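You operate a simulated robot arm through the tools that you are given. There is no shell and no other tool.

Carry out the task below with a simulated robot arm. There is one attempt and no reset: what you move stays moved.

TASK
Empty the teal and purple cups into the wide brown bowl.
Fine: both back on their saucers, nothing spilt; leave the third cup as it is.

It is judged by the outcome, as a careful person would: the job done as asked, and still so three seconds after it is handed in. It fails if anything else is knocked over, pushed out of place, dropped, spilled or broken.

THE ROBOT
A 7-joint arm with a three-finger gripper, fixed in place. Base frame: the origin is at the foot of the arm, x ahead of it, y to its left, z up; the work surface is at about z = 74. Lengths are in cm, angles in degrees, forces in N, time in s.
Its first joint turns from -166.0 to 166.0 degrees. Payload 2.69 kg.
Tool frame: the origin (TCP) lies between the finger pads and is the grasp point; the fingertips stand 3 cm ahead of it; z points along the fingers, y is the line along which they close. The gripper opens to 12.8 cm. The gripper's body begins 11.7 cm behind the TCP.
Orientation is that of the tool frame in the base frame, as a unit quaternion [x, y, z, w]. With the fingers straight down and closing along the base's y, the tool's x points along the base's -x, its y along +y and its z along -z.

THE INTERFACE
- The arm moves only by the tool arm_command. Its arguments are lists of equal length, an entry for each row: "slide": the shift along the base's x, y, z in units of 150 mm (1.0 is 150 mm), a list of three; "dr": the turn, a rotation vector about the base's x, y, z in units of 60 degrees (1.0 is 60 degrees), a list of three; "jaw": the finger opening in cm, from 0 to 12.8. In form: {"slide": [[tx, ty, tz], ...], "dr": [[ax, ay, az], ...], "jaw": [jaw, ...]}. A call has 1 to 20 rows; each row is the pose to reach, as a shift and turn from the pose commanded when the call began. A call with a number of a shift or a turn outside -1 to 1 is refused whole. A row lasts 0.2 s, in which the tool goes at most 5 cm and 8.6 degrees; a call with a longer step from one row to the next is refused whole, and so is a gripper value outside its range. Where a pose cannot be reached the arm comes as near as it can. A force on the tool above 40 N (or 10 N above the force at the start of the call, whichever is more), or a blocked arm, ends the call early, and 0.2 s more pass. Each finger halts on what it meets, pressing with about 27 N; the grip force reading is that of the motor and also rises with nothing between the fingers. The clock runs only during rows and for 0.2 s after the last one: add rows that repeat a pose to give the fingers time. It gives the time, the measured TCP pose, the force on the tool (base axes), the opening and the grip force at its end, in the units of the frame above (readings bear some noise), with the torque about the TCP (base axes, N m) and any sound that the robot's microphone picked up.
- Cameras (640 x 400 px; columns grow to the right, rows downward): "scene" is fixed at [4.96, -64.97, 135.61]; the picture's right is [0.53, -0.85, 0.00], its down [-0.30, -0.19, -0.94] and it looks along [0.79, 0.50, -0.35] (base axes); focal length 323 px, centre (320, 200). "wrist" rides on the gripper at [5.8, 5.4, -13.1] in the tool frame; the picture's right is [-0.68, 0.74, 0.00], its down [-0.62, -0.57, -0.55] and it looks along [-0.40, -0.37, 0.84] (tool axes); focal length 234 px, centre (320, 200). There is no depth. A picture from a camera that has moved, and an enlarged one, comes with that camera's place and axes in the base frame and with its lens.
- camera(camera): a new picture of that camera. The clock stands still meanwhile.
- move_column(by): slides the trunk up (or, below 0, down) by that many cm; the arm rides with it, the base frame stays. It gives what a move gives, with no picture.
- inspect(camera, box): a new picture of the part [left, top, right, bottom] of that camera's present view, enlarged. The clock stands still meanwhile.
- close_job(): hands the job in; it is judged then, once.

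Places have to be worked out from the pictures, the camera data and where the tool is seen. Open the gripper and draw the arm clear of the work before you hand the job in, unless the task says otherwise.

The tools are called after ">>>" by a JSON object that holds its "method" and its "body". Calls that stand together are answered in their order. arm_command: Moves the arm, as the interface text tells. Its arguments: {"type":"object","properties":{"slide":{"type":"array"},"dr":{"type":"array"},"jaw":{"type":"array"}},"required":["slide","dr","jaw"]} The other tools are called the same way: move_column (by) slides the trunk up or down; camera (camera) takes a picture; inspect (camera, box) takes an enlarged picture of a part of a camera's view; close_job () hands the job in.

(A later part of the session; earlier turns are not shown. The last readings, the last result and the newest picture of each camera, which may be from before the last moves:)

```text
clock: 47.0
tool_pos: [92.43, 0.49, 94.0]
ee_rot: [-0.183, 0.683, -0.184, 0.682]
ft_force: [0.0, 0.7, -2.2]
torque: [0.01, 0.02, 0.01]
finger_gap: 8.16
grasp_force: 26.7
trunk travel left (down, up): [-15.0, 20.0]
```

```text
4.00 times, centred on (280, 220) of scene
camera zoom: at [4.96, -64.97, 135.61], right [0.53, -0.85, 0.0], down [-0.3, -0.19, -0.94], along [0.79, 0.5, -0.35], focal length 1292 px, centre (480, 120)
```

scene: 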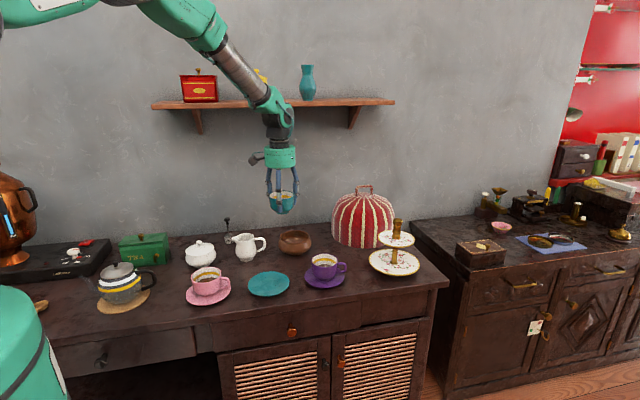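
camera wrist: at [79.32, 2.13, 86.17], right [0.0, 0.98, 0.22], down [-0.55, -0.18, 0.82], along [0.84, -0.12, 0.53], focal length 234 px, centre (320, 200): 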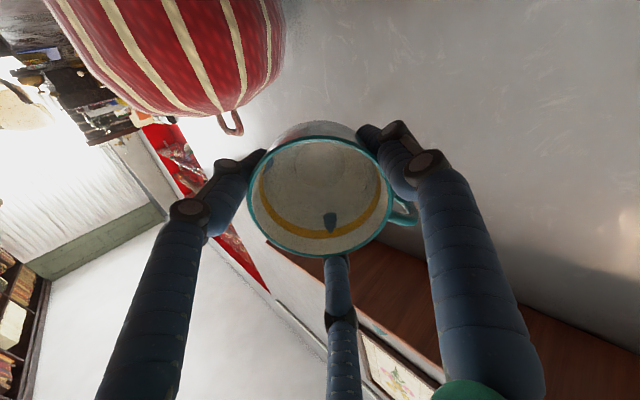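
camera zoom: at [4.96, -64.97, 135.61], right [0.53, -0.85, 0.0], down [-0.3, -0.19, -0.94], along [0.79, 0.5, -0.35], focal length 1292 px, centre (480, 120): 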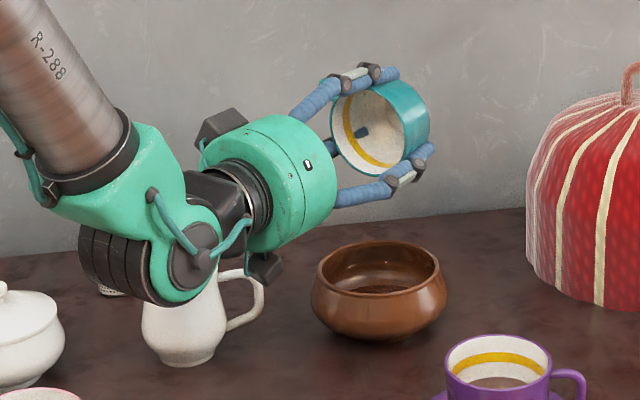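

The stream has stopped and the bowl now holds liquid. I'll zoom into the cup to check for any residue.

>>> {"method": "inspect", "body": {"camera": "wrist", "box": [235, 110, 425, 265]}}

>>> {"method": "inspect", "body": {"camera": "scene", "box": [270, 180, 330, 250]}}

```text
2.58 times, centred on (330, 188) of wrist
camera zoom: at [79.32, 2.13, 86.17], right [0.0, 0.98, 0.22], down [-0.55, -0.18, 0.82], along [0.84, -0.12, 0.53], focal length 604 px, centre (294, 232)
```

zoom: 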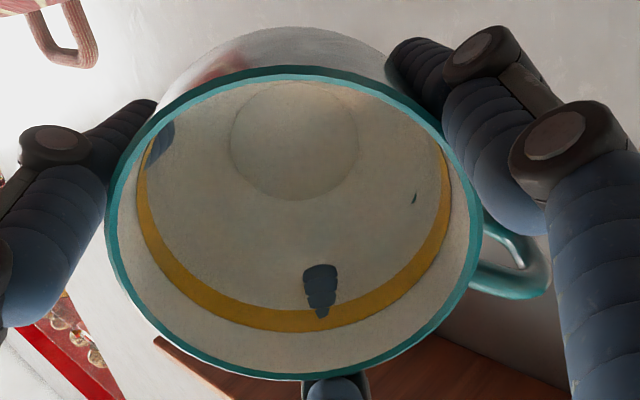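

```text
5.71 times, centred on (300, 215) of scene
camera zoom: at [4.96, -64.97, 135.61], right [0.53, -0.85, 0.0], down [-0.3, -0.19, -0.94], along [0.79, 0.5, -0.35], focal length 1845 px, centre (434, 114)
```

zoom: 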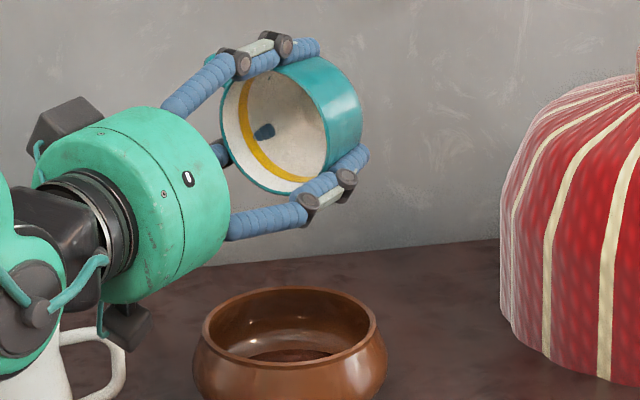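

The cup looks empty; the dark marks inside are just fingertips showing through the wall. To be thorough I'll tip it further to about 106° while rising, and hold for the last drops.

>>> {"method": "arm_command", "body": {"slide": [[-0.01, 0, 0.04], [-0.021, 0, 0.08], [-0.032, 0, 0.12], [-0.043, 0, 0.16], [-0.054, 0, 0.2], [-0.065, 0, 0.24], [-0.076, 0, 0.28], [-0.087, 0, 0.31], [-0.087, 0, 0.31], [-0.087, 0, 0.31], [-0.087, 0, 0.31], [-0.087, 0, 0.31], [-0.087, 0, 0.31], [-0.087, 0, 0.31]], "dr": [[0, -0.033, 0], [0, -0.067, 0], [0, -0.1, 0], [0, -0.133, 0], [0, -0.167, 0], [0, -0.2, 0], [0, -0.233, 0], [0, -0.267, 0], [0, -0.267, 0], [0, -0.267, 0], [0, -0.267, 0], [0, -0.267, 0], [0, -0.267, 0], [0, -0.267, 0]], "jaw": [3.5, 3.5, 3.5, 3.5, 3.5, 3.5, 3.5, 3.5, 3.5, 3.5, 3.5, 3.5, 3.5, 3.5]}}

>>> {"method": "inspect", "body": {"camera": "scene", "box": [215, 160, 345, 270]}}

```text
clock: 50.0
tool_pos: [91.08, 0.45, 98.62]
ee_rot: [-0.157, 0.582, -0.206, 0.771]
ft_force: [-0.9, 0.4, -1.8]
torque: [-0.01, 0.04, -0.01]
finger_gap: 8.16
grasp_force: 27.3
trunk travel left (down, up): [-15.0, 20.0]
```

```text
3.64 times, centred on (280, 215) of scene
camera zoom: at [4.96, -64.97, 135.61], right [0.53, -0.85, 0.0], down [-0.3, -0.19, -0.94], along [0.79, 0.5, -0.35], focal length 1174 px, centre (466, 146)
```

zoom: 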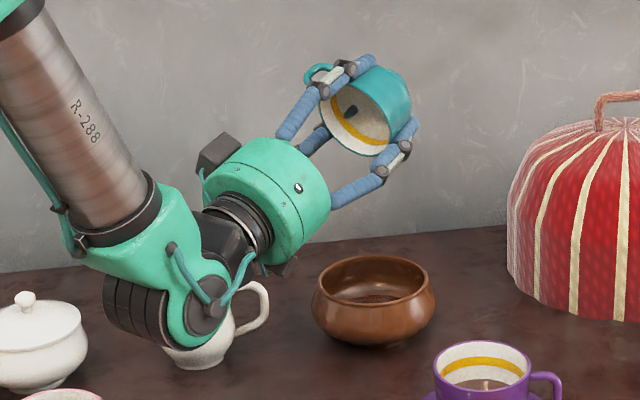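

No more drips, so the teal cup is empty. I'll bring it back upright in place, high above the bowl.

>>> {"method": "arm_command", "body": {"slide": [[-0.01, 0, 0.01], [-0.02, 0, 0.02], [-0.03, 0, 0.03], [-0.04, 0, 0.04], [-0.05, 0, 0.05], [-0.06, 0, 0.05], [-0.07, 0, 0.05], [-0.08, 0, 0.05], [-0.09, 0, 0.05], [-0.1, 0, 0.05], [-0.1, 0, 0.05], [-0.1, 0, 0.05]], "dr": [[0, 0.06, 0], [0, 0.16, 0], [0, 0.27, 0], [0, 0.38, 0], [0, 0.49, 0], [0, 0.6, 0], [0, 0.71, 0], [0, 0.81, 0], [0, 0.91, 0], [0, 0.97, 0], [0, 1.0, 0], [0, 1.0, 0]], "jaw": [3.5, 3.5, 3.5, 3.5, 3.5, 3.5, 3.5, 3.5, 3.5, 3.5, 3.5, 3.5]}}

>>> {"method": "arm_command", "body": {"slide": [[-0.01, 0, 0], [-0.03, 0, 0], [-0.05, 0, 0], [-0.07, 0, 0], [-0.1, 0, 0], [-0.12, 0, 0], [-0.14, 0, 0], [-0.15, 0, 0], [-0.15, 0, 0], [-0.15, 0, 0]], "dr": [[0, 0.05, 0], [0, 0.15, 0], [0, 0.26, 0], [0, 0.37, 0], [0, 0.48, 0], [0, 0.59, 0], [0, 0.69, 0], [0, 0.74, 0], [0, 0.766, 0], [0, 0.766, 0]], "jaw": [3.5, 3.5, 3.5, 3.5, 3.5, 3.5, 3.5, 3.5, 3.5, 3.5]}}

>>> {"method": "camera", "body": {"camera": "wrist"}}

>>> {"method": "camera", "body": {"camera": "scene"}}

```text
clock: 52.6
tool_pos: [89.44, 0.31, 99.48]
ee_rot: [-0.239, 0.889, -0.101, 0.377]
ft_force: [-0.3, 0.3, -1.8]
torque: [0.03, 0.04, 0.01]
finger_gap: 8.17
grasp_force: 27.1
trunk travel left (down, up): [-15.0, 20.0]
```

```text
clock: 54.8
tool_pos: [87.3, 0.51, 99.5]
ee_rot: [-0.259, 0.966, 0.0, -0.001]
ft_force: [-0.4, 0.4, -1.7]
torque: [-0.01, 0.03, 0.02]
finger_gap: 8.14
grasp_force: 27.0
trunk travel left (down, up): [-15.0, 20.0]
```

```text
taken
camera wrist: at [79.64, 2.13, 112.39], right [0.22, 0.98, 0.0], down [0.82, -0.18, 0.55], along [0.53, -0.12, -0.84], focal length 234 px, centre (320, 200)
```

wrist: 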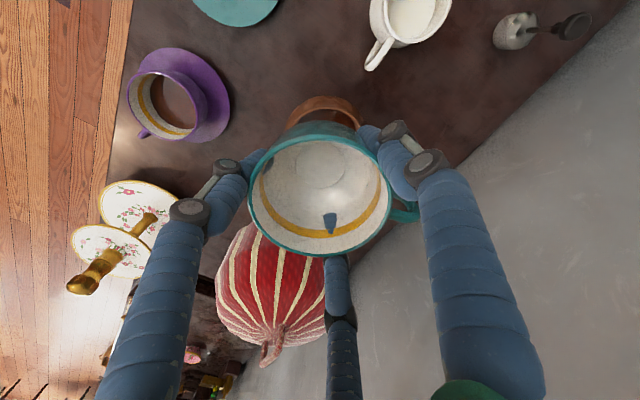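

```text
taken
```

scene: 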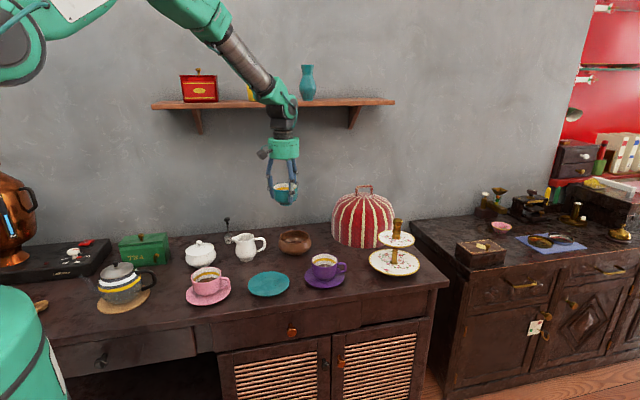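

The view from above confirms the teal cup is empty and hasn't shifted in the grip. I'll carry it back over its saucer, restoring the grasp yaw.

>>> {"method": "arm_command", "body": {"slide": [[-0.02, -0.01, 0], [-0.06, -0.03, 0], [-0.12, -0.05, 0], [-0.18, -0.07, 0], [-0.24, -0.09, 0], [-0.3, -0.11, 0], [-0.36, -0.13, 0], [-0.42, -0.15, 0], [-0.48, -0.17, 0], [-0.54, -0.185, 0], [-0.58, -0.195, 0], [-0.6, -0.2, 0], [-0.6, -0.2, 0]], "dr": [[0, 0, -0.03], [0, 0, -0.1], [0, 0, -0.19], [0, 0, -0.29], [0, 0, -0.39], [0, 0, -0.49], [0, 0, -0.59], [0, 0, -0.69], [0, 0, -0.79], [0, 0, -0.89], [0, 0, -0.96], [0, 0, -1.0], [0, 0, -1.0]], "jaw": [3.5, 3.5, 3.5, 3.5, 3.5, 3.5, 3.5, 3.5, 3.5, 3.5, 3.5, 3.5, 3.5]}}

>>> {"method": "arm_command", "body": {"slide": [[-0.02, -0.01, 0], [-0.06, -0.03, 0], [-0.12, -0.05, 0], [-0.18, -0.07, 0], [-0.24, -0.09, 0], [-0.3, -0.11, 0], [-0.36, -0.13, 0], [-0.42, -0.15, 0], [-0.48, -0.17, 0], [-0.54, -0.185, 0], [-0.565, -0.195, 0], [-0.5813, -0.2023, 0], [-0.5813, -0.2023, 0]], "dr": [[0, 0, -0.03], [0, 0, -0.1], [0, 0, -0.19], [0, 0, -0.29], [0, 0, -0.39], [0, 0, -0.49], [0, 0, -0.59], [0, 0, -0.69], [0, 0, -0.79], [0, 0, -0.89], [0, 0, -0.96], [0, 0, -1.0], [0, 0, -1.0]], "jaw": [3.5, 3.5, 3.5, 3.5, 3.5, 3.5, 3.5, 3.5, 3.5, 3.5, 3.5, 3.5, 3.5]}}

>>> {"method": "arm_command", "body": {"slide": [[0, 0, -0.03], [0, 0, -0.1], [0, 0, -0.2], [0, 0, -0.3], [0, 0, -0.4], [0, 0, -0.5], [0, 0, -0.6], [0, 0, -0.7], [0, 0, -0.8], [0, 0, -0.87], [0, 0, -0.9], [0, 0, -0.9]], "dr": [[0, 0, -0.03], [0, 0, -0.1], [0, 0, -0.1], [0, 0, -0.1], [0, 0, -0.1], [0, 0, -0.1], [0, 0, -0.1], [0, 0, -0.1], [0, 0, -0.1], [0, 0, -0.1], [0, 0, -0.1], [0, 0, -0.1]], "jaw": [3.5, 3.5, 3.5, 3.5, 3.5, 3.5, 3.5, 3.5, 3.5, 3.5, 3.5, 3.5]}}

>>> {"method": "camera", "body": {"camera": "wrist"}}

>>> {"method": "inspect", "body": {"camera": "scene", "box": [200, 200, 340, 310]}}

```text
clock: 57.6
tool_pos: [78.24, -2.61, 99.52]
ee_rot: [0.258, 0.966, 0.0, 0.0]
ft_force: [0.2, 0.4, -2.0]
torque: [0.02, 0.02, 0.0]
finger_gap: 8.15
grasp_force: 27.0
trunk travel left (down, up): [-15.0, 20.0]
```

```text
clock: 60.4
tool_pos: [69.55, -5.62, 99.47]
ee_rot: [0.708, 0.706, -0.001, 0.0]
ft_force: [0.1, -1.0, -1.8]
torque: [-0.03, -0.01, 0.01]
finger_gap: 8.12
grasp_force: 26.8
trunk travel left (down, up): [-15.0, 20.0]
```

```text
clock: 63.0
tool_pos: [69.61, -5.54, 85.92]
ee_rot: [0.743, 0.67, 0.0, 0.0]
ft_force: [0.3, -0.7, -1.8]
torque: [0.02, -0.02, -0.01]
finger_gap: 8.12
grasp_force: 27.2
trunk travel left (down, up): [-15.0, 20.0]
```

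```text
taken
camera wrist: at [75.6, -0.37, 98.89], right [0.66, -0.75, 0.0], down [-0.63, -0.55, 0.55], along [-0.41, -0.36, -0.84], focal length 234 px, centre (320, 200)
```

wrist: 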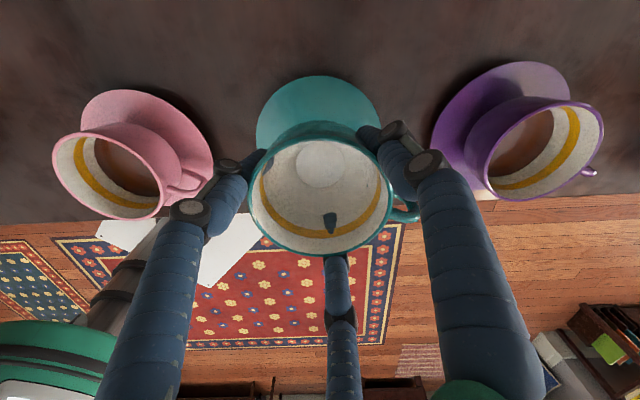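

```text
3.64 times, centred on (270, 255) of scene
camera zoom: at [4.96, -64.97, 135.61], right [0.53, -0.85, 0.0], down [-0.3, -0.19, -0.94], along [0.79, 0.5, -0.35], focal length 1174 px, centre (502, 0)
```

zoom: 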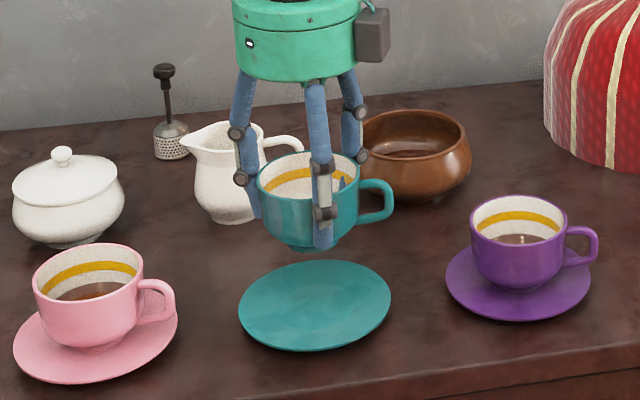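

The cup is centred over its saucer, 6 cm up. I'll lower it slowly to about 1 mm above the original height.

>>> {"method": "arm_command", "body": {"slide": [[0, 0, -0.03], [0, 0, -0.08], [0, 0, -0.14], [0, 0, -0.2], [0, 0, -0.26], [0, 0, -0.31], [0, 0, -0.345], [0, 0, -0.37], [0, 0, -0.385], [0, 0, -0.397], [0, 0, -0.397], [0, 0, -0.397]], "dr": [[0, 0, 0], [0, 0, 0], [0, 0, 0], [0, 0, 0], [0, 0, 0], [0, 0, 0], [0, 0, 0], [0, 0, 0], [0, 0, 0], [0, 0, 0], [0, 0, 0], [0, 0, 0]], "jaw": [3.5, 3.5, 3.5, 3.5, 3.5, 3.5, 3.5, 3.5, 3.5, 3.5, 3.5, 3.5]}}

>>> {"method": "inspect", "body": {"camera": "scene", "box": [220, 230, 320, 310]}}

```text
clock: 65.6
tool_pos: [69.57, -5.55, 80.01]
ee_rot: [0.743, 0.669, -0.001, -0.001]
ft_force: [0.5, -0.1, -1.2]
torque: [0.03, 0.04, 0.03]
finger_gap: 8.12
grasp_force: 27.0
trunk travel left (down, up): [-15.0, 20.0]
```

```text
5.00 times, centred on (270, 270) of scene
camera zoom: at [4.96, -64.97, 135.61], right [0.53, -0.85, 0.0], down [-0.3, -0.19, -0.94], along [0.79, 0.5, -0.35], focal length 1615 px, centre (570, -150)
```

zoom: 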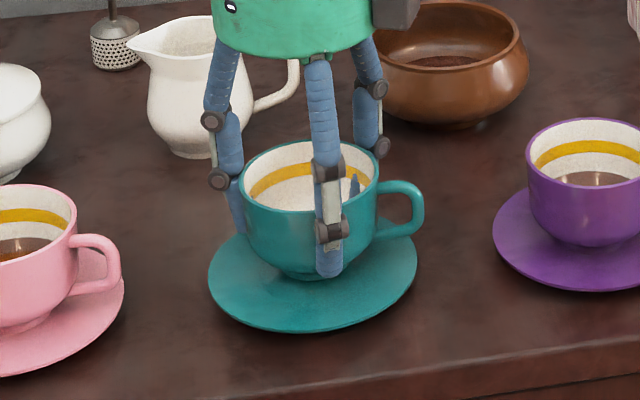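

It's almost touching. I'll lower another 1.5 mm in tiny steps and check for contact force.

>>> {"method": "arm_command", "body": {"slide": [[0, 0, -0.003], [0, 0, -0.006], [0, 0, -0.009], [0, 0, -0.009]], "dr": [[0, 0, 0], [0, 0, 0], [0, 0, 0], [0, 0, 0]], "jaw": [3.5, 3.5, 3.5, 3.5]}}

```text
clock: 66.6
tool_pos: [69.58, -5.68, 79.79]
ee_rot: [0.743, 0.669, 0.0, 0.0]
ft_force: [-0.8, -0.7, -2.2]
torque: [-0.02, 0.0, 0.07]
finger_gap: 8.12
grasp_force: 27.1
trunk travel left (down, up): [-15.0, 20.0]
```

The load is still on the gripper, so the cup hasn't touched yet. I'll ease down in half-millimetre steps.

>>> {"method": "arm_command", "body": {"slide": [[0, 0, -0.003], [0, 0, -0.006], [0, 0, -0.009], [0, 0, -0.009]], "dr": [[0, 0, 0], [0, 0, 0], [0, 0, 0], [0, 0, 0]], "jaw": [3.5, 3.5, 3.5, 3.5]}}

```text
clock: 67.6
tool_pos: [69.67, -5.58, 79.76]
ee_rot: [0.743, 0.669, 0.001, -0.001]
ft_force: [-0.5, 0.6, -1.5]
torque: [-0.01, 0.02, -0.02]
finger_gap: 8.12
grasp_force: 27.0
trunk travel left (down, up): [-15.0, 20.0]
```

>>> {"method": "inspect", "body": {"camera": "scene", "box": [240, 250, 300, 300]}}

>>> {"method": "arm_command", "body": {"slide": [[0, 0, -0.003], [0, 0, -0.006], [0, 0, -0.009], [0, 0, -0.009]], "dr": [[0, 0, 0], [0, 0, 0], [0, 0, 0], [0, 0, 0]], "jaw": [3.5, 3.5, 3.5, 3.5]}}

```text
8.00 times, centred on (270, 275) of scene
camera zoom: at [4.96, -64.97, 135.61], right [0.53, -0.85, 0.0], down [-0.3, -0.19, -0.94], along [0.79, 0.5, -0.35], focal length 2584 px, centre (720, -400)
```

zoom: 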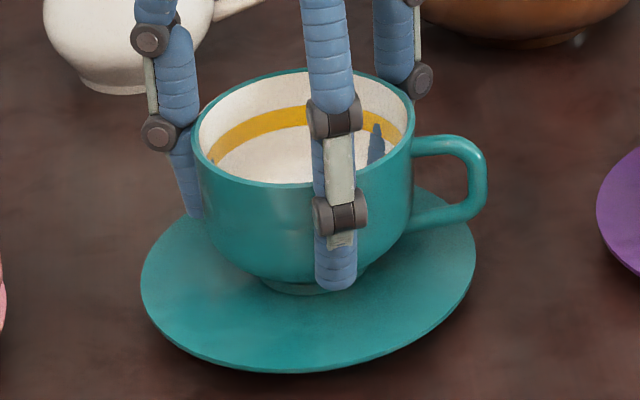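

```text
clock: 68.6
tool_pos: [69.6, -5.56, 79.65]
ee_rot: [0.743, 0.669, 0.0, 0.0]
ft_force: [-0.8, 1.3, 0.1]
torque: [0.07, 0.04, 0.03]
finger_gap: 8.12
grasp_force: 27.3
trunk travel left (down, up): [-15.0, 20.0]
```

The vertical force has gone from about -1.8 to 0.1 N, so the cup now rests on its saucer. I'll open the fingers gently.

>>> {"method": "arm_command", "body": {"slide": [[0, 0, 0], [0, 0, 0], [0, 0, 0], [0, 0, 0], [0, 0, 0], [0, 0, 0], [0, 0, 0], [0, 0, 0]], "dr": [[0, 0, 0], [0, 0, 0], [0, 0, 0], [0, 0, 0], [0, 0, 0], [0, 0, 0], [0, 0, 0], [0, 0, 0]], "jaw": [6, 7.8, 8.3, 8.7, 9.2, 10.0, 11.5, 12.8]}}

>>> {"method": "inspect", "body": {"camera": "scene", "box": [220, 230, 320, 310]}}

>>> {"method": "camera", "body": {"camera": "wrist"}}

```text
clock: 70.4
tool_pos: [69.52, -5.61, 79.48]
ee_rot: [0.743, 0.669, -0.001, 0.0]
ft_force: [-0.4, -0.6, -0.2]
torque: [0.05, 0.02, 0.0]
finger_gap: 12.81
grasp_force: 0.0
trunk travel left (down, up): [-15.0, 20.0]
```

```text
5.00 times, centred on (270, 270) of scene
camera zoom: at [4.96, -64.97, 135.61], right [0.53, -0.85, 0.0], down [-0.3, -0.19, -0.94], along [0.79, 0.5, -0.35], focal length 1615 px, centre (570, -150)
```

zoom: 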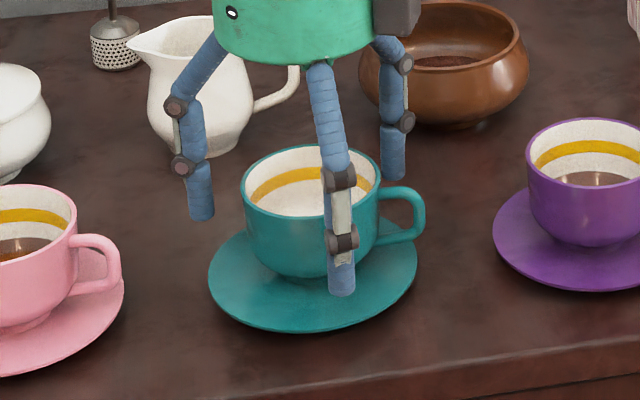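

```text
taken
camera wrist: at [75.61, -0.38, 92.56], right [0.66, -0.75, 0.0], down [-0.63, -0.55, 0.55], along [-0.41, -0.36, -0.84], focal length 234 px, centre (320, 200)
```

wrist: 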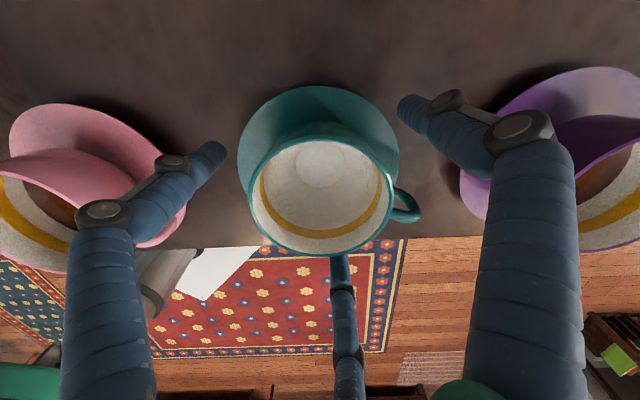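

The teal cup stands centred on its saucer and is released. I'll raise straight up before moving toward the purple cup.

>>> {"method": "arm_command", "body": {"slide": [[0, 0, 0.03], [0, 0, 0.09], [0, 0, 0.18], [0, 0, 0.3], [0, 0, 0.42], [0, 0, 0.54], [0, 0, 0.66], [0, 0, 0.78], [0, 0, 0.9], [0, 0, 0.97], [0, 0, 1.0], [0, 0, 1.0]], "dr": [[0, 0, 0], [0, 0, 0], [0, 0, 0], [0, 0, 0], [0, 0, 0], [0, 0, 0], [0, 0, 0], [0, 0, 0], [0, 0, 0], [0, 0, 0], [0, 0, 0], [0, 0, 0]], "jaw": [12.8, 12.8, 12.8, 12.8, 12.8, 12.8, 12.8, 12.8, 12.8, 12.8, 12.8, 12.8]}}

>>> {"method": "arm_command", "body": {"slide": [[0.02, -0.02, 0.03], [0.08, -0.08, 0.1], [0.16, -0.16, 0.2], [0.26, -0.28, 0.3], [0.36, -0.4, 0.4], [0.46, -0.5, 0.5], [0.56, -0.6, 0.56], [0.66, -0.7, 0.56], [0.74, -0.8, 0.56], [0.779, -0.841, 0.56], [0.779, -0.841, 0.56]], "dr": [[0, 0, 0], [0, 0, 0], [0, 0, 0], [0, 0, 0], [0, 0, 0], [0, 0, 0], [0, 0, 0], [0, 0, 0], [0, 0, 0], [0, 0, 0], [0, 0, 0]], "jaw": [12.8, 12.8, 12.8, 12.8, 12.8, 12.8, 12.8, 12.8, 12.8, 12.8, 12.8]}}

>>> {"method": "camera", "body": {"camera": "wrist"}}

>>> {"method": "camera", "body": {"camera": "scene"}}

```text
clock: 73.0
tool_pos: [69.67, -5.63, 94.68]
ee_rot: [0.743, 0.669, 0.0, 0.0]
ft_force: [0.0, 0.1, 1.1]
torque: [0.01, 0.03, 0.02]
finger_gap: 12.8
grasp_force: 0.2
trunk travel left (down, up): [-15.0, 20.0]
```

```text
clock: 75.4
tool_pos: [81.32, -18.34, 102.9]
ee_rot: [0.743, 0.669, 0.0, 0.0]
ft_force: [-0.5, 0.3, -0.5]
torque: [0.0, 0.0, 0.0]
finger_gap: 12.8
grasp_force: 0.1
trunk travel left (down, up): [-15.0, 20.0]
```

```text
taken
camera wrist: at [87.34, -13.02, 115.93], right [0.66, -0.75, 0.0], down [-0.63, -0.55, 0.55], along [-0.41, -0.36, -0.84], focal length 234 px, centre (320, 200)
```

wrist: 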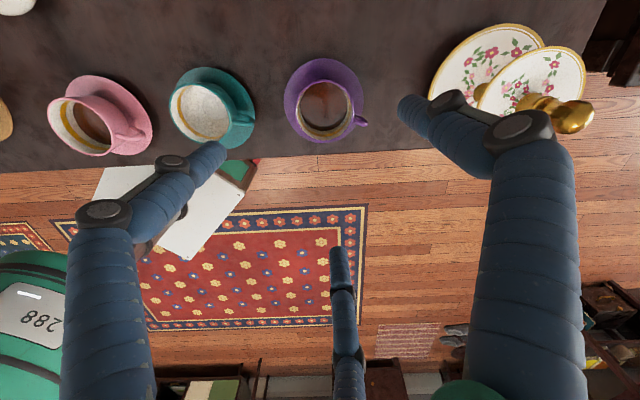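

```text
taken
```

scene: 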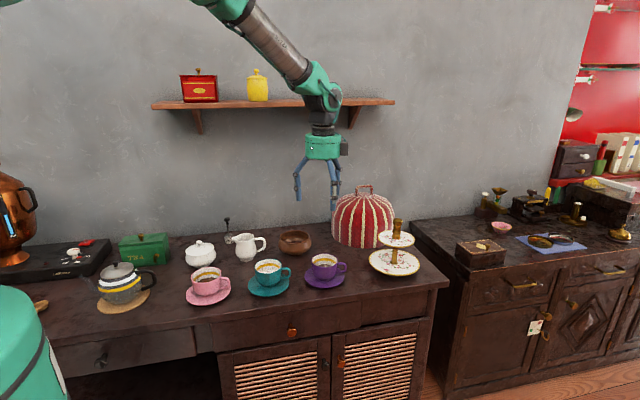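

The purple cup is almost under the hand. I'll zoom in to locate its rim centre and handle.

>>> {"method": "inspect", "body": {"camera": "wrist", "box": [265, 45, 385, 155]}}

>>> {"method": "inspect", "body": {"camera": "scene", "box": [290, 235, 370, 300]}}

```text
3.64 times, centred on (325, 100) of wrist
camera zoom: at [87.34, -13.02, 115.93], right [0.66, -0.75, 0.0], down [-0.63, -0.55, 0.55], along [-0.41, -0.36, -0.84], focal length 852 px, centre (302, 564)
```

zoom: 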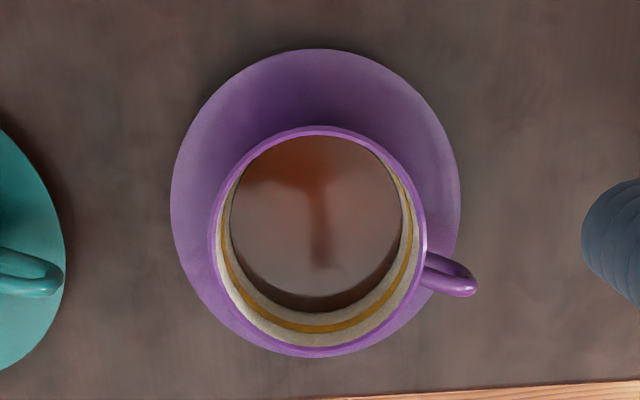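

```text
6.15 times, centred on (330, 268) of scene
camera zoom: at [4.96, -64.97, 135.61], right [0.53, -0.85, 0.0], down [-0.3, -0.19, -0.94], along [0.79, 0.5, -0.35], focal length 1987 px, centre (258, -215)
```

zoom: 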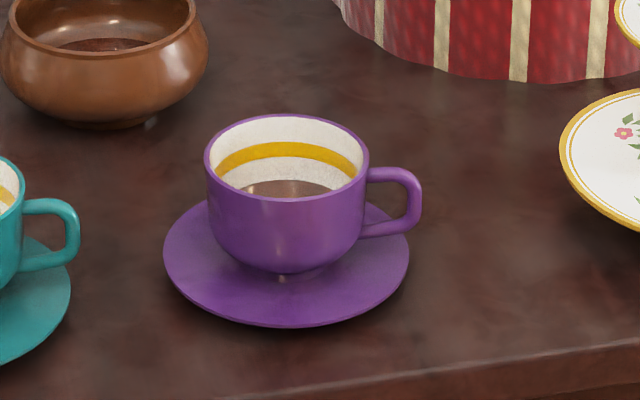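

The purple rim is centred near (82.0,-18.5) with its handle again at -67°, so the same yaw works. There's a small bright speck near the bowl's foot, so I'll check whether it's a highlight or a drop.

>>> {"method": "inspect", "body": {"camera": "scene", "box": [272, 225, 332, 265]}}

>>> {"method": "inspect", "body": {"camera": "scene", "box": [225, 255, 355, 305]}}

```text
10.00 times, centred on (302, 245) of scene
camera zoom: at [4.96, -64.97, 135.61], right [0.53, -0.85, 0.0], down [-0.3, -0.19, -0.94], along [0.79, 0.5, -0.35], focal length 3229 px, centre (500, -250)
```

zoom: 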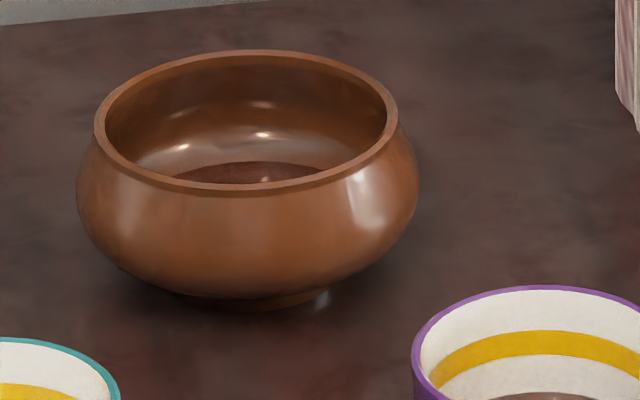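

```text
4.92 times, centred on (290, 280) of scene
camera zoom: at [4.96, -64.97, 135.61], right [0.53, -0.85, 0.0], down [-0.3, -0.19, -0.94], along [0.79, 0.5, -0.35], focal length 1590 px, centre (468, -194)
```

zoom: 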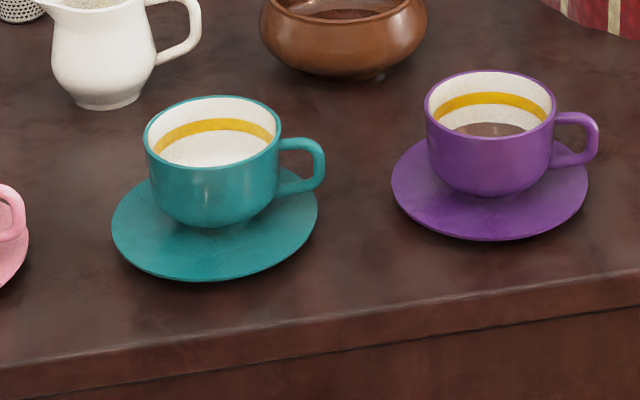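

It's only a specular highlight on the foot, and the table is clean. I'll align over the purple cup and come down to z≈88.

>>> {"method": "arm_command", "body": {"slide": [[0.02, -0.005, 0], [0.053, -0.0137, -0.08], [0.053, -0.0137, -0.2], [0.053, -0.0137, -0.33], [0.053, -0.0137, -0.46], [0.053, -0.0137, -0.6], [0.053, -0.0137, -0.73], [0.053, -0.0137, -0.86], [0.053, -0.0137, -0.95], [0.053, -0.0137, -1.0], [0.053, -0.0137, -1.0]], "dr": [[0, 0, 0], [0, 0, 0], [0, 0, 0], [0, 0, 0], [0, 0, 0], [0, 0, 0], [0, 0, 0], [0, 0, 0], [0, 0, 0], [0, 0, 0], [0, 0, 0]], "jaw": [12.8, 12.8, 12.8, 12.8, 12.8, 12.8, 12.8, 12.8, 12.8, 12.8, 12.8]}}

>>> {"method": "camera", "body": {"camera": "wrist"}}

>>> {"method": "inspect", "body": {"camera": "wrist", "box": [240, 50, 400, 210]}}

>>> {"method": "inspect", "body": {"camera": "scene", "box": [260, 190, 390, 300]}}

```text
clock: 77.8
tool_pos: [82.17, -18.4, 88.02]
ee_rot: [0.743, 0.669, 0.0, 0.0]
ft_force: [-0.1, -0.2, -0.1]
torque: [0.01, -0.01, -0.03]
finger_gap: 12.82
grasp_force: 0.0
trunk travel left (down, up): [-15.0, 20.0]
```

```text
taken
camera wrist: at [88.17, -13.17, 100.93], right [0.66, -0.75, 0.0], down [-0.63, -0.55, 0.55], along [-0.41, -0.36, -0.84], focal length 234 px, centre (320, 200)
```

wrist: 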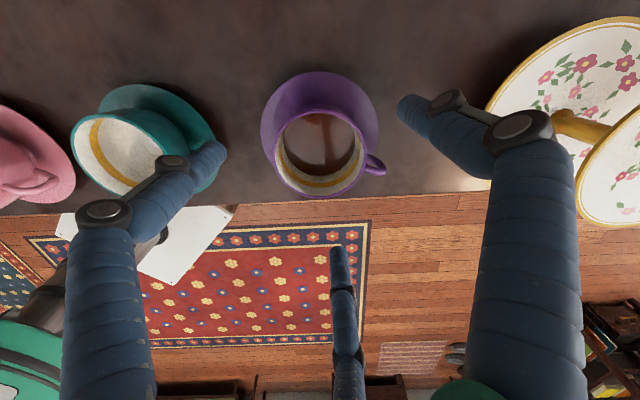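

```text
2.50 times, centred on (320, 130) of wrist
camera zoom: at [88.17, -13.17, 100.93], right [0.66, -0.75, 0.0], down [-0.63, -0.55, 0.55], along [-0.41, -0.36, -0.84], focal length 585 px, centre (320, 375)
```

zoom: 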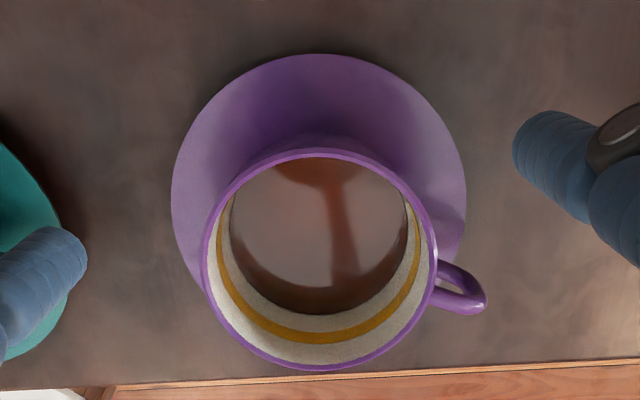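

```text
3.64 times, centred on (325, 245) of scene
camera zoom: at [4.96, -64.97, 135.61], right [0.53, -0.85, 0.0], down [-0.3, -0.19, -0.94], along [0.79, 0.5, -0.35], focal length 1174 px, centre (302, 36)
```

zoom: 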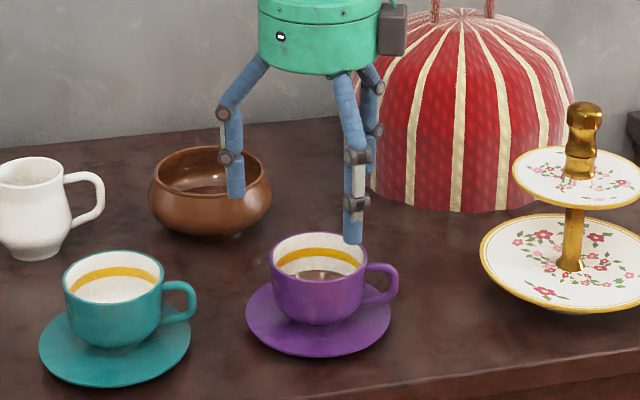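

The hand is aligned the same way as it was on the teal cup, and the neighbours are clear. I'll lower to z≈79.85.

>>> {"method": "arm_command", "body": {"slide": [[0.01, 0.003, -0.08], [0.01, 0.003, -0.16], [0.01, 0.003, -0.24], [0.01, 0.003, -0.32], [0.01, 0.003, -0.4], [0.01, 0.003, -0.46], [0.01, 0.003, -0.51], [0.01, 0.003, -0.54], [0.01, 0.003, -0.54], [0.01, 0.003, -0.54]], "dr": [[0, 0, 0], [0, 0, 0], [0, 0, 0], [0, 0, 0], [0, 0, 0], [0, 0, 0], [0, 0, 0], [0, 0, 0], [0, 0, 0], [0, 0, 0]], "jaw": [12.8, 12.8, 12.8, 12.8, 12.8, 12.8, 12.8, 12.8, 12.8, 12.8]}}

>>> {"method": "camera", "body": {"camera": "wrist"}}

>>> {"method": "inspect", "body": {"camera": "scene", "box": [260, 210, 390, 300]}}

```text
clock: 80.0
tool_pos: [82.18, -18.43, 79.84]
ee_rot: [0.743, 0.67, 0.0, 0.0]
ft_force: [-0.6, -0.4, 0.9]
torque: [-0.01, 0.01, 0.01]
finger_gap: 12.77
grasp_force: 0.1
trunk travel left (down, up): [-15.0, 20.0]
```

```text
taken
camera wrist: at [88.26, -13.19, 92.84], right [0.66, -0.75, 0.0], down [-0.63, -0.55, 0.55], along [-0.41, -0.36, -0.84], focal length 234 px, centre (320, 200)
```

wrist: 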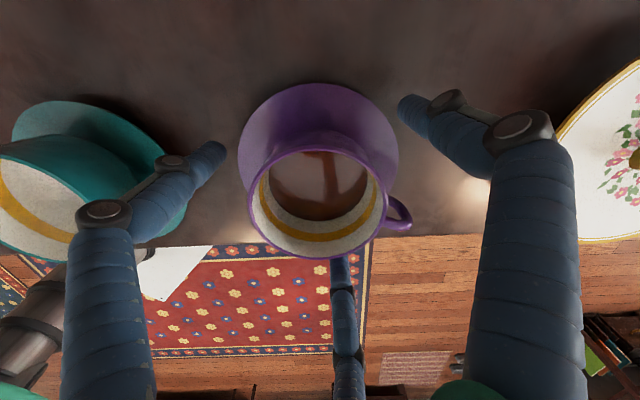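

```text
4.44 times, centred on (325, 255) of scene
camera zoom: at [4.96, -64.97, 135.61], right [0.53, -0.85, 0.0], down [-0.3, -0.19, -0.94], along [0.79, 0.5, -0.35], focal length 1435 px, centre (298, -44)
```

zoom: 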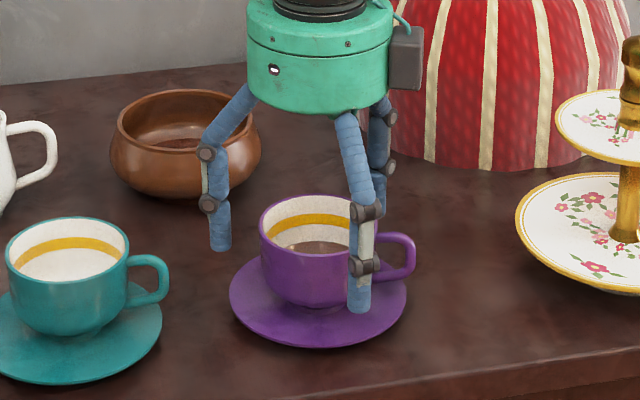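

The alignment matches the teal grasp and there's no contact force. I'll close gradually and build the grip.

>>> {"method": "arm_command", "body": {"slide": [[0, 0, 0], [0, 0, 0], [0, 0, 0], [0, 0, 0], [0, 0, 0], [0, 0, 0], [0, 0, 0], [0, 0, 0], [0, 0, 0], [0, 0, 0], [0, 0, 0], [0, 0, 0], [0, 0, 0]], "dr": [[0, 0, 0], [0, 0, 0], [0, 0, 0], [0, 0, 0], [0, 0, 0], [0, 0, 0], [0, 0, 0], [0, 0, 0], [0, 0, 0], [0, 0, 0], [0, 0, 0], [0, 0, 0], [0, 0, 0]], "jaw": [11, 10, 9.5, 9.2, 9.0, 8.8, 8.6, 8.4, 8.2, 8.0, 7.7, 7.3, 7.0]}}

>>> {"method": "camera", "body": {"camera": "wrist"}}

```text
clock: 82.8
tool_pos: [82.28, -18.62, 79.95]
ee_rot: [0.744, 0.669, 0.0, 0.0]
ft_force: [0.2, -0.8, -1.2]
torque: [0.01, 0.01, 0.01]
finger_gap: 8.41
grasp_force: 10.3
trunk travel left (down, up): [-15.0, 20.0]
```

```text
taken
camera wrist: at [88.26, -13.2, 92.83], right [0.66, -0.75, 0.0], down [-0.63, -0.55, 0.55], along [-0.41, -0.36, -0.84], focal length 234 px, centre (320, 200)
```

wrist: 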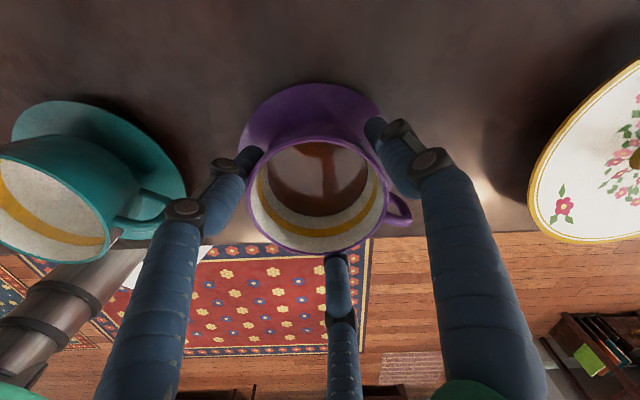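

The cup is held lightly at a gap of 8.4 cm. I'll tighten to full grip, then lift slowly by 2 cm.

>>> {"method": "arm_command", "body": {"slide": [[0, 0, 0], [0, 0, 0], [0, 0, 0], [0, 0, 0], [0, 0, 0], [0, 0, 0.02], [0, 0, 0.05], [0, 0, 0.08], [0, 0, 0.11], [0, 0, 0.135], [0, 0, 0.135]], "dr": [[0, 0, 0], [0, 0, 0], [0, 0, 0], [0, 0, 0], [0, 0, 0], [0, 0, 0], [0, 0, 0], [0, 0, 0], [0, 0, 0], [0, 0, 0], [0, 0, 0]], "jaw": [6, 5, 4, 3.5, 3.5, 3.5, 3.5, 3.5, 3.5, 3.5, 3.5]}}

>>> {"method": "camera", "body": {"camera": "wrist"}}

>>> {"method": "inspect", "body": {"camera": "scene", "box": [260, 210, 390, 300]}}

```text
clock: 85.2
tool_pos: [82.28, -18.29, 81.8]
ee_rot: [0.743, 0.669, 0.0, 0.001]
ft_force: [0.6, 0.8, -1.6]
torque: [-0.03, 0.02, -0.01]
finger_gap: 8.14
grasp_force: 26.8
trunk travel left (down, up): [-15.0, 20.0]
```

```text
taken
camera wrist: at [88.26, -13.15, 94.88], right [0.66, -0.75, 0.0], down [-0.63, -0.55, 0.55], along [-0.41, -0.36, -0.84], focal length 234 px, centre (320, 200)
```

wrist: 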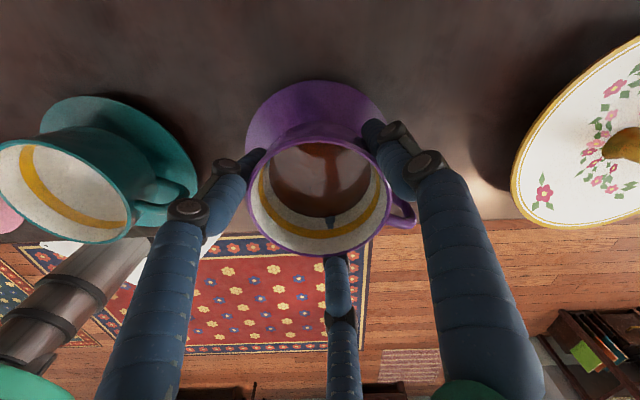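

```text
4.44 times, centred on (325, 255) of scene
camera zoom: at [4.96, -64.97, 135.61], right [0.53, -0.85, 0.0], down [-0.3, -0.19, -0.94], along [0.79, 0.5, -0.35], focal length 1435 px, centre (298, -44)
```

zoom: 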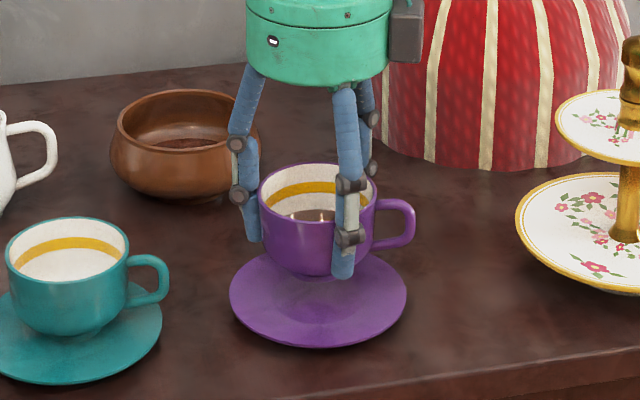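

The purple cup lifted cleanly and its saucer stayed in place. I'll raise it smoothly to carrying height.

>>> {"method": "arm_command", "body": {"slide": [[0, 0, 0.03], [0, 0, 0.08], [0, 0, 0.15], [0, 0, 0.23], [0, 0, 0.32], [0, 0, 0.42], [0, 0, 0.52], [0, 0, 0.62], [0, 0, 0.72], [0, 0, 0.81], [0, 0, 0.89], [0, 0, 0.95], [0, 0, 0.985], [0, 0, 1.0], [0, 0, 1.0]], "dr": [[0, 0, 0], [0, 0, 0], [0, 0, 0], [0, 0, 0], [0, 0, 0], [0, 0, 0], [0, 0, 0], [0, 0, 0], [0, 0, 0], [0, 0, 0], [0, 0, 0], [0, 0, 0], [0, 0, 0], [0, 0, 0], [0, 0, 0]], "jaw": [3.5, 3.5, 3.5, 3.5, 3.5, 3.5, 3.5, 3.5, 3.5, 3.5, 3.5, 3.5, 3.5, 3.5, 3.5]}}

>>> {"method": "arm_command", "body": {"slide": [[0.002, 0.02, 0], [0.008, 0.06, 0], [0.016, 0.12, 0], [0.024, 0.18, 0], [0.032, 0.24, 0], [0.04, 0.3, 0], [0.05, 0.36, 0], [0.06, 0.42, 0], [0.07, 0.48, 0], [0.08, 0.54, 0], [0.09, 0.59, 0], [0.096, 0.62, 0], [0.1, 0.633, 0], [0.1, 0.633, 0]], "dr": [[0, 0, 0.03], [0, 0, 0.09], [0, 0, 0.17], [0, 0, 0.26], [0, 0, 0.35], [0, 0, 0.44], [0, 0, 0.53], [0, 0, 0.62], [0, 0, 0.71], [0, 0, 0.8], [0, 0, 0.89], [0, 0, 0.96], [0, 0, 1.0], [0, 0, 1.0]], "jaw": [3.5, 3.5, 3.5, 3.5, 3.5, 3.5, 3.5, 3.5, 3.5, 3.5, 3.5, 3.5, 3.5, 3.5]}}

>>> {"method": "arm_command", "body": {"slide": [[0.01, 0.02, 0], [0.03, 0.06, 0], [0.055, 0.12, 0], [0.08, 0.18, 0], [0.11, 0.24, 0], [0.14, 0.3, 0], [0.17, 0.36, 0], [0.2, 0.42, 0], [0.23, 0.48, 0], [0.255, 0.54, 0], [0.275, 0.59, 0], [0.285, 0.62, 0], [0.29, 0.63, 0], [0.29, 0.63, 0]], "dr": [[0, 0, 0.03], [0, 0, 0.09], [0, 0, 0.17], [0, 0, 0.26], [0, 0, 0.35], [0, 0, 0.44], [0, 0, 0.53], [0, 0, 0.62], [0, 0, 0.71], [0, 0, 0.8], [0, 0, 0.89], [0, 0, 0.96], [0, 0, 1.0], [0, 0, 1.0]], "jaw": [3.5, 3.5, 3.5, 3.5, 3.5, 3.5, 3.5, 3.5, 3.5, 3.5, 3.5, 3.5, 3.5, 3.5]}}

>>> {"method": "camera", "body": {"camera": "wrist"}}

>>> {"method": "camera", "body": {"camera": "scene"}}

```text
clock: 88.4
tool_pos: [82.12, -18.42, 96.82]
ee_rot: [0.743, 0.669, 0.0, 0.0]
ft_force: [0.5, 0.1, -2.1]
torque: [0.01, 0.02, -0.01]
finger_gap: 8.18
grasp_force: 26.8
trunk travel left (down, up): [-15.0, 20.0]
```

```text
clock: 91.4
tool_pos: [83.63, -8.9, 96.89]
ee_rot: [0.308, 0.951, 0.0, 0.0]
ft_force: [-0.9, 0.0, -2.0]
torque: [0.0, 0.02, 0.02]
finger_gap: 8.18
grasp_force: 27.0
trunk travel left (down, up): [-15.0, 20.0]
```

```text
clock: 94.4
tool_pos: [87.98, 0.51, 96.88]
ee_rot: [-0.209, 0.978, 0.0, 0.001]
ft_force: [-0.4, 0.4, -2.4]
torque: [-0.03, -0.02, 0.02]
finger_gap: 8.16
grasp_force: 26.9
trunk travel left (down, up): [-15.0, 20.0]
```

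```text
taken
camera wrist: at [80.6, 3.07, 109.86], right [0.32, 0.95, 0.0], down [0.79, -0.27, 0.55], along [0.52, -0.17, -0.84], focal length 234 px, centre (320, 200)
```

wrist: 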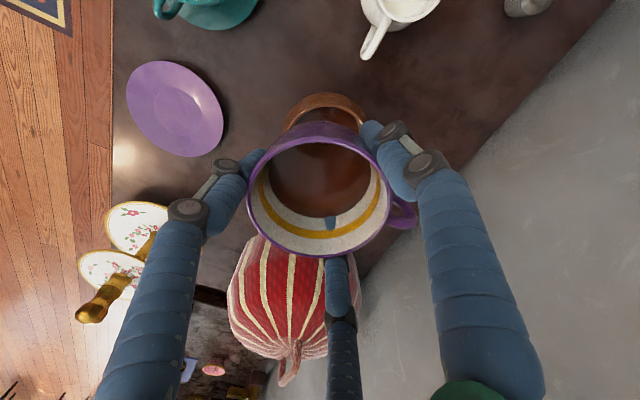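

```text
taken
```

scene: 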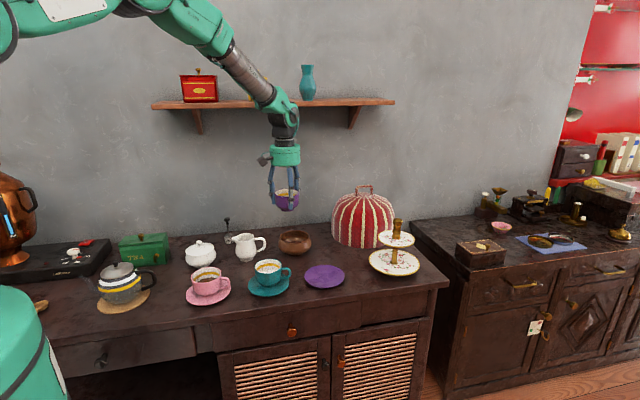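

The purple cup is level beside the bowl in the same pose as before. I'll add the last 6° of yaw, then repeat the approach with a 20° tilt over the bowl.

>>> {"method": "arm_command", "body": {"slide": [[0, 0, 0], [0, 0, 0], [0, 0, 0], [0, 0, 0]], "dr": [[0, 0, 0.03], [0, 0, 0.07], [0, 0, 0.1], [0, 0, 0.1]], "jaw": [3.5, 3.5, 3.5, 3.5]}}

>>> {"method": "arm_command", "body": {"slide": [[0.015, 0, -0.01], [0.04, 0, -0.03], [0.08, 0, -0.06], [0.12, 0, -0.1], [0.16, 0, -0.15], [0.2, 0, -0.2], [0.24, 0, -0.25], [0.28, 0, -0.3], [0.32, 0, -0.35], [0.36, 0, -0.4], [0.4, 0, -0.44], [0.43, 0, -0.475], [0.455, 0, -0.5], [0.467, 0, -0.51], [0.467, 0, -0.51]], "dr": [[0, -0.01, 0], [0, -0.03, 0], [0, -0.055, 0], [0, -0.085, 0], [0, -0.115, 0], [0, -0.145, 0], [0, -0.175, 0], [0, -0.205, 0], [0, -0.235, 0], [0, -0.265, 0], [0, -0.29, 0], [0, -0.31, 0], [0, -0.325, 0], [0, -0.333, 0], [0, -0.333, 0]], "jaw": [3.5, 3.5, 3.5, 3.5, 3.5, 3.5, 3.5, 3.5, 3.5, 3.5, 3.5, 3.5, 3.5, 3.5, 3.5]}}

>>> {"method": "camera", "body": {"camera": "wrist"}}

>>> {"method": "inspect", "body": {"camera": "scene", "box": [215, 170, 345, 270]}}

```text
clock: 95.4
tool_pos: [88.1, 0.57, 96.94]
ee_rot: [-0.259, 0.966, 0.0, 0.0]
ft_force: [0.5, 0.0, -2.4]
torque: [-0.02, 0.02, -0.02]
finger_gap: 8.17
grasp_force: 26.8
trunk travel left (down, up): [-15.0, 20.0]
```

```text
clock: 98.6
tool_pos: [95.04, 0.69, 89.2]
ee_rot: [-0.255, 0.951, -0.045, 0.168]
ft_force: [-0.8, 1.0, -1.9]
torque: [-0.01, -0.01, 0.02]
finger_gap: 8.17
grasp_force: 27.1
trunk travel left (down, up): [-15.0, 20.0]
```

```text
taken
camera wrist: at [83.39, 2.31, 98.74], right [0.2, 0.98, 0.07], down [0.58, -0.18, 0.79], along [0.79, -0.12, -0.6], focal length 234 px, centre (320, 200)
```

wrist: 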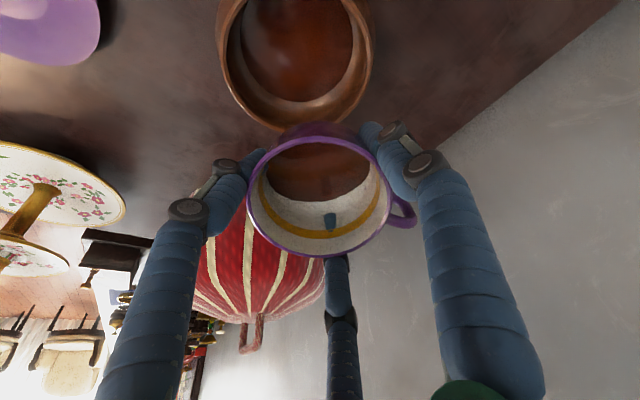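

```text
4.00 times, centred on (280, 220) of scene
camera zoom: at [4.96, -64.97, 135.61], right [0.53, -0.85, 0.0], down [-0.3, -0.19, -0.94], along [0.79, 0.5, -0.35], focal length 1292 px, centre (480, 120)
```

zoom: 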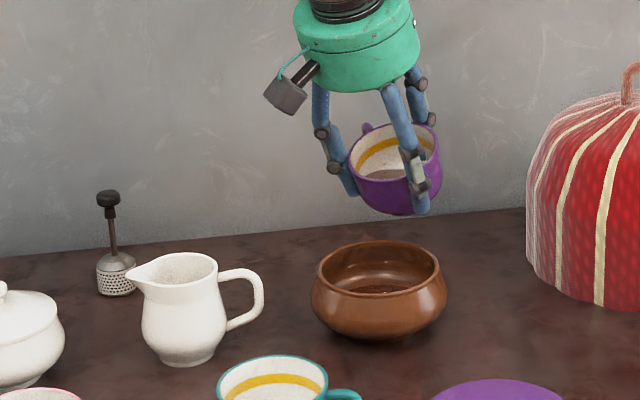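

The pose is identical to the first pour, with the bowl under the lip. I'll tilt slowly from 20° to 40°, then on to 56°, as before.

>>> {"method": "arm_command", "body": {"slide": [[0.004, -0.003, 0.002], [0.008, -0.006, 0.004], [0.011, -0.009, 0.007], [0.013, -0.009, 0.009], [0.015, -0.009, 0.012], [0.013, -0.009, 0.021], [0.01, -0.009, 0.031], [0.007, -0.009, 0.041], [0.003, -0.009, 0.05], [0, -0.009, 0.06]], "dr": [[0, -0.033, 0], [0, -0.067, 0], [0, -0.1, 0], [0, -0.133, 0], [0, -0.167, 0], [0, -0.2, 0], [0, -0.233, 0], [0, -0.267, 0], [0, -0.3, 0], [0, -0.333, 0]], "jaw": [3.5, 3.5, 3.5, 3.5, 3.5, 3.5, 3.5, 3.5, 3.5, 3.5]}}

>>> {"method": "arm_command", "body": {"slide": [[-0.003, 0, 0.006], [-0.006, 0, 0.012], [-0.009, 0, 0.018], [-0.012, 0, 0.024], [-0.015, 0, 0.03], [-0.018, 0, 0.036], [-0.022, 0, 0.042], [-0.026, 0, 0.05]], "dr": [[0, -0.033, 0], [0, -0.067, 0], [0, -0.1, 0], [0, -0.133, 0], [0, -0.167, 0], [0, -0.2, 0], [0, -0.233, 0], [0, -0.267, 0]], "jaw": [3.5, 3.5, 3.5, 3.5, 3.5, 3.5, 3.5, 3.5]}}

>>> {"method": "camera", "body": {"camera": "wrist"}}

>>> {"method": "inspect", "body": {"camera": "scene", "box": [215, 170, 345, 270]}}

```text
clock: 100.8
tool_pos: [95.01, 0.46, 90.12]
ee_rot: [-0.244, 0.907, -0.087, 0.331]
ft_force: [0.2, 0.6, -2.0]
torque: [-0.03, 0.01, -0.02]
finger_gap: 8.17
grasp_force: 26.4
trunk travel left (down, up): [-15.0, 20.0]
```

```text
clock: 102.6
tool_pos: [94.68, 0.55, 90.91]
ee_rot: [-0.229, 0.853, -0.122, 0.454]
ft_force: [0.1, -0.2, -1.4]
torque: [0.01, 0.01, -0.02]
finger_gap: 8.17
grasp_force: 26.7
trunk travel left (down, up): [-15.0, 20.0]
```

```text
taken
camera wrist: at [79.55, 2.16, 91.67], right [0.12, 0.98, 0.18], down [0.0, -0.18, 0.98], along [0.99, -0.12, -0.02], focal length 234 px, centre (320, 200)
```

wrist: 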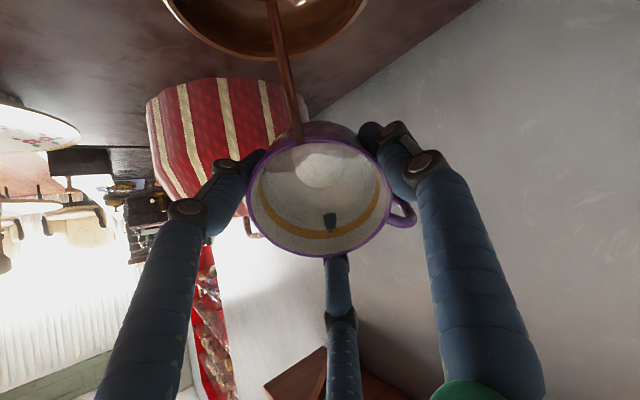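

```text
4.00 times, centred on (280, 220) of scene
camera zoom: at [4.96, -64.97, 135.61], right [0.53, -0.85, 0.0], down [-0.3, -0.19, -0.94], along [0.79, 0.5, -0.35], focal length 1292 px, centre (480, 120)
```

zoom: 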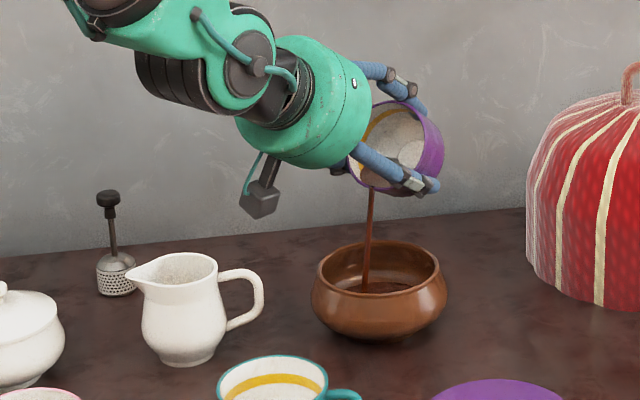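

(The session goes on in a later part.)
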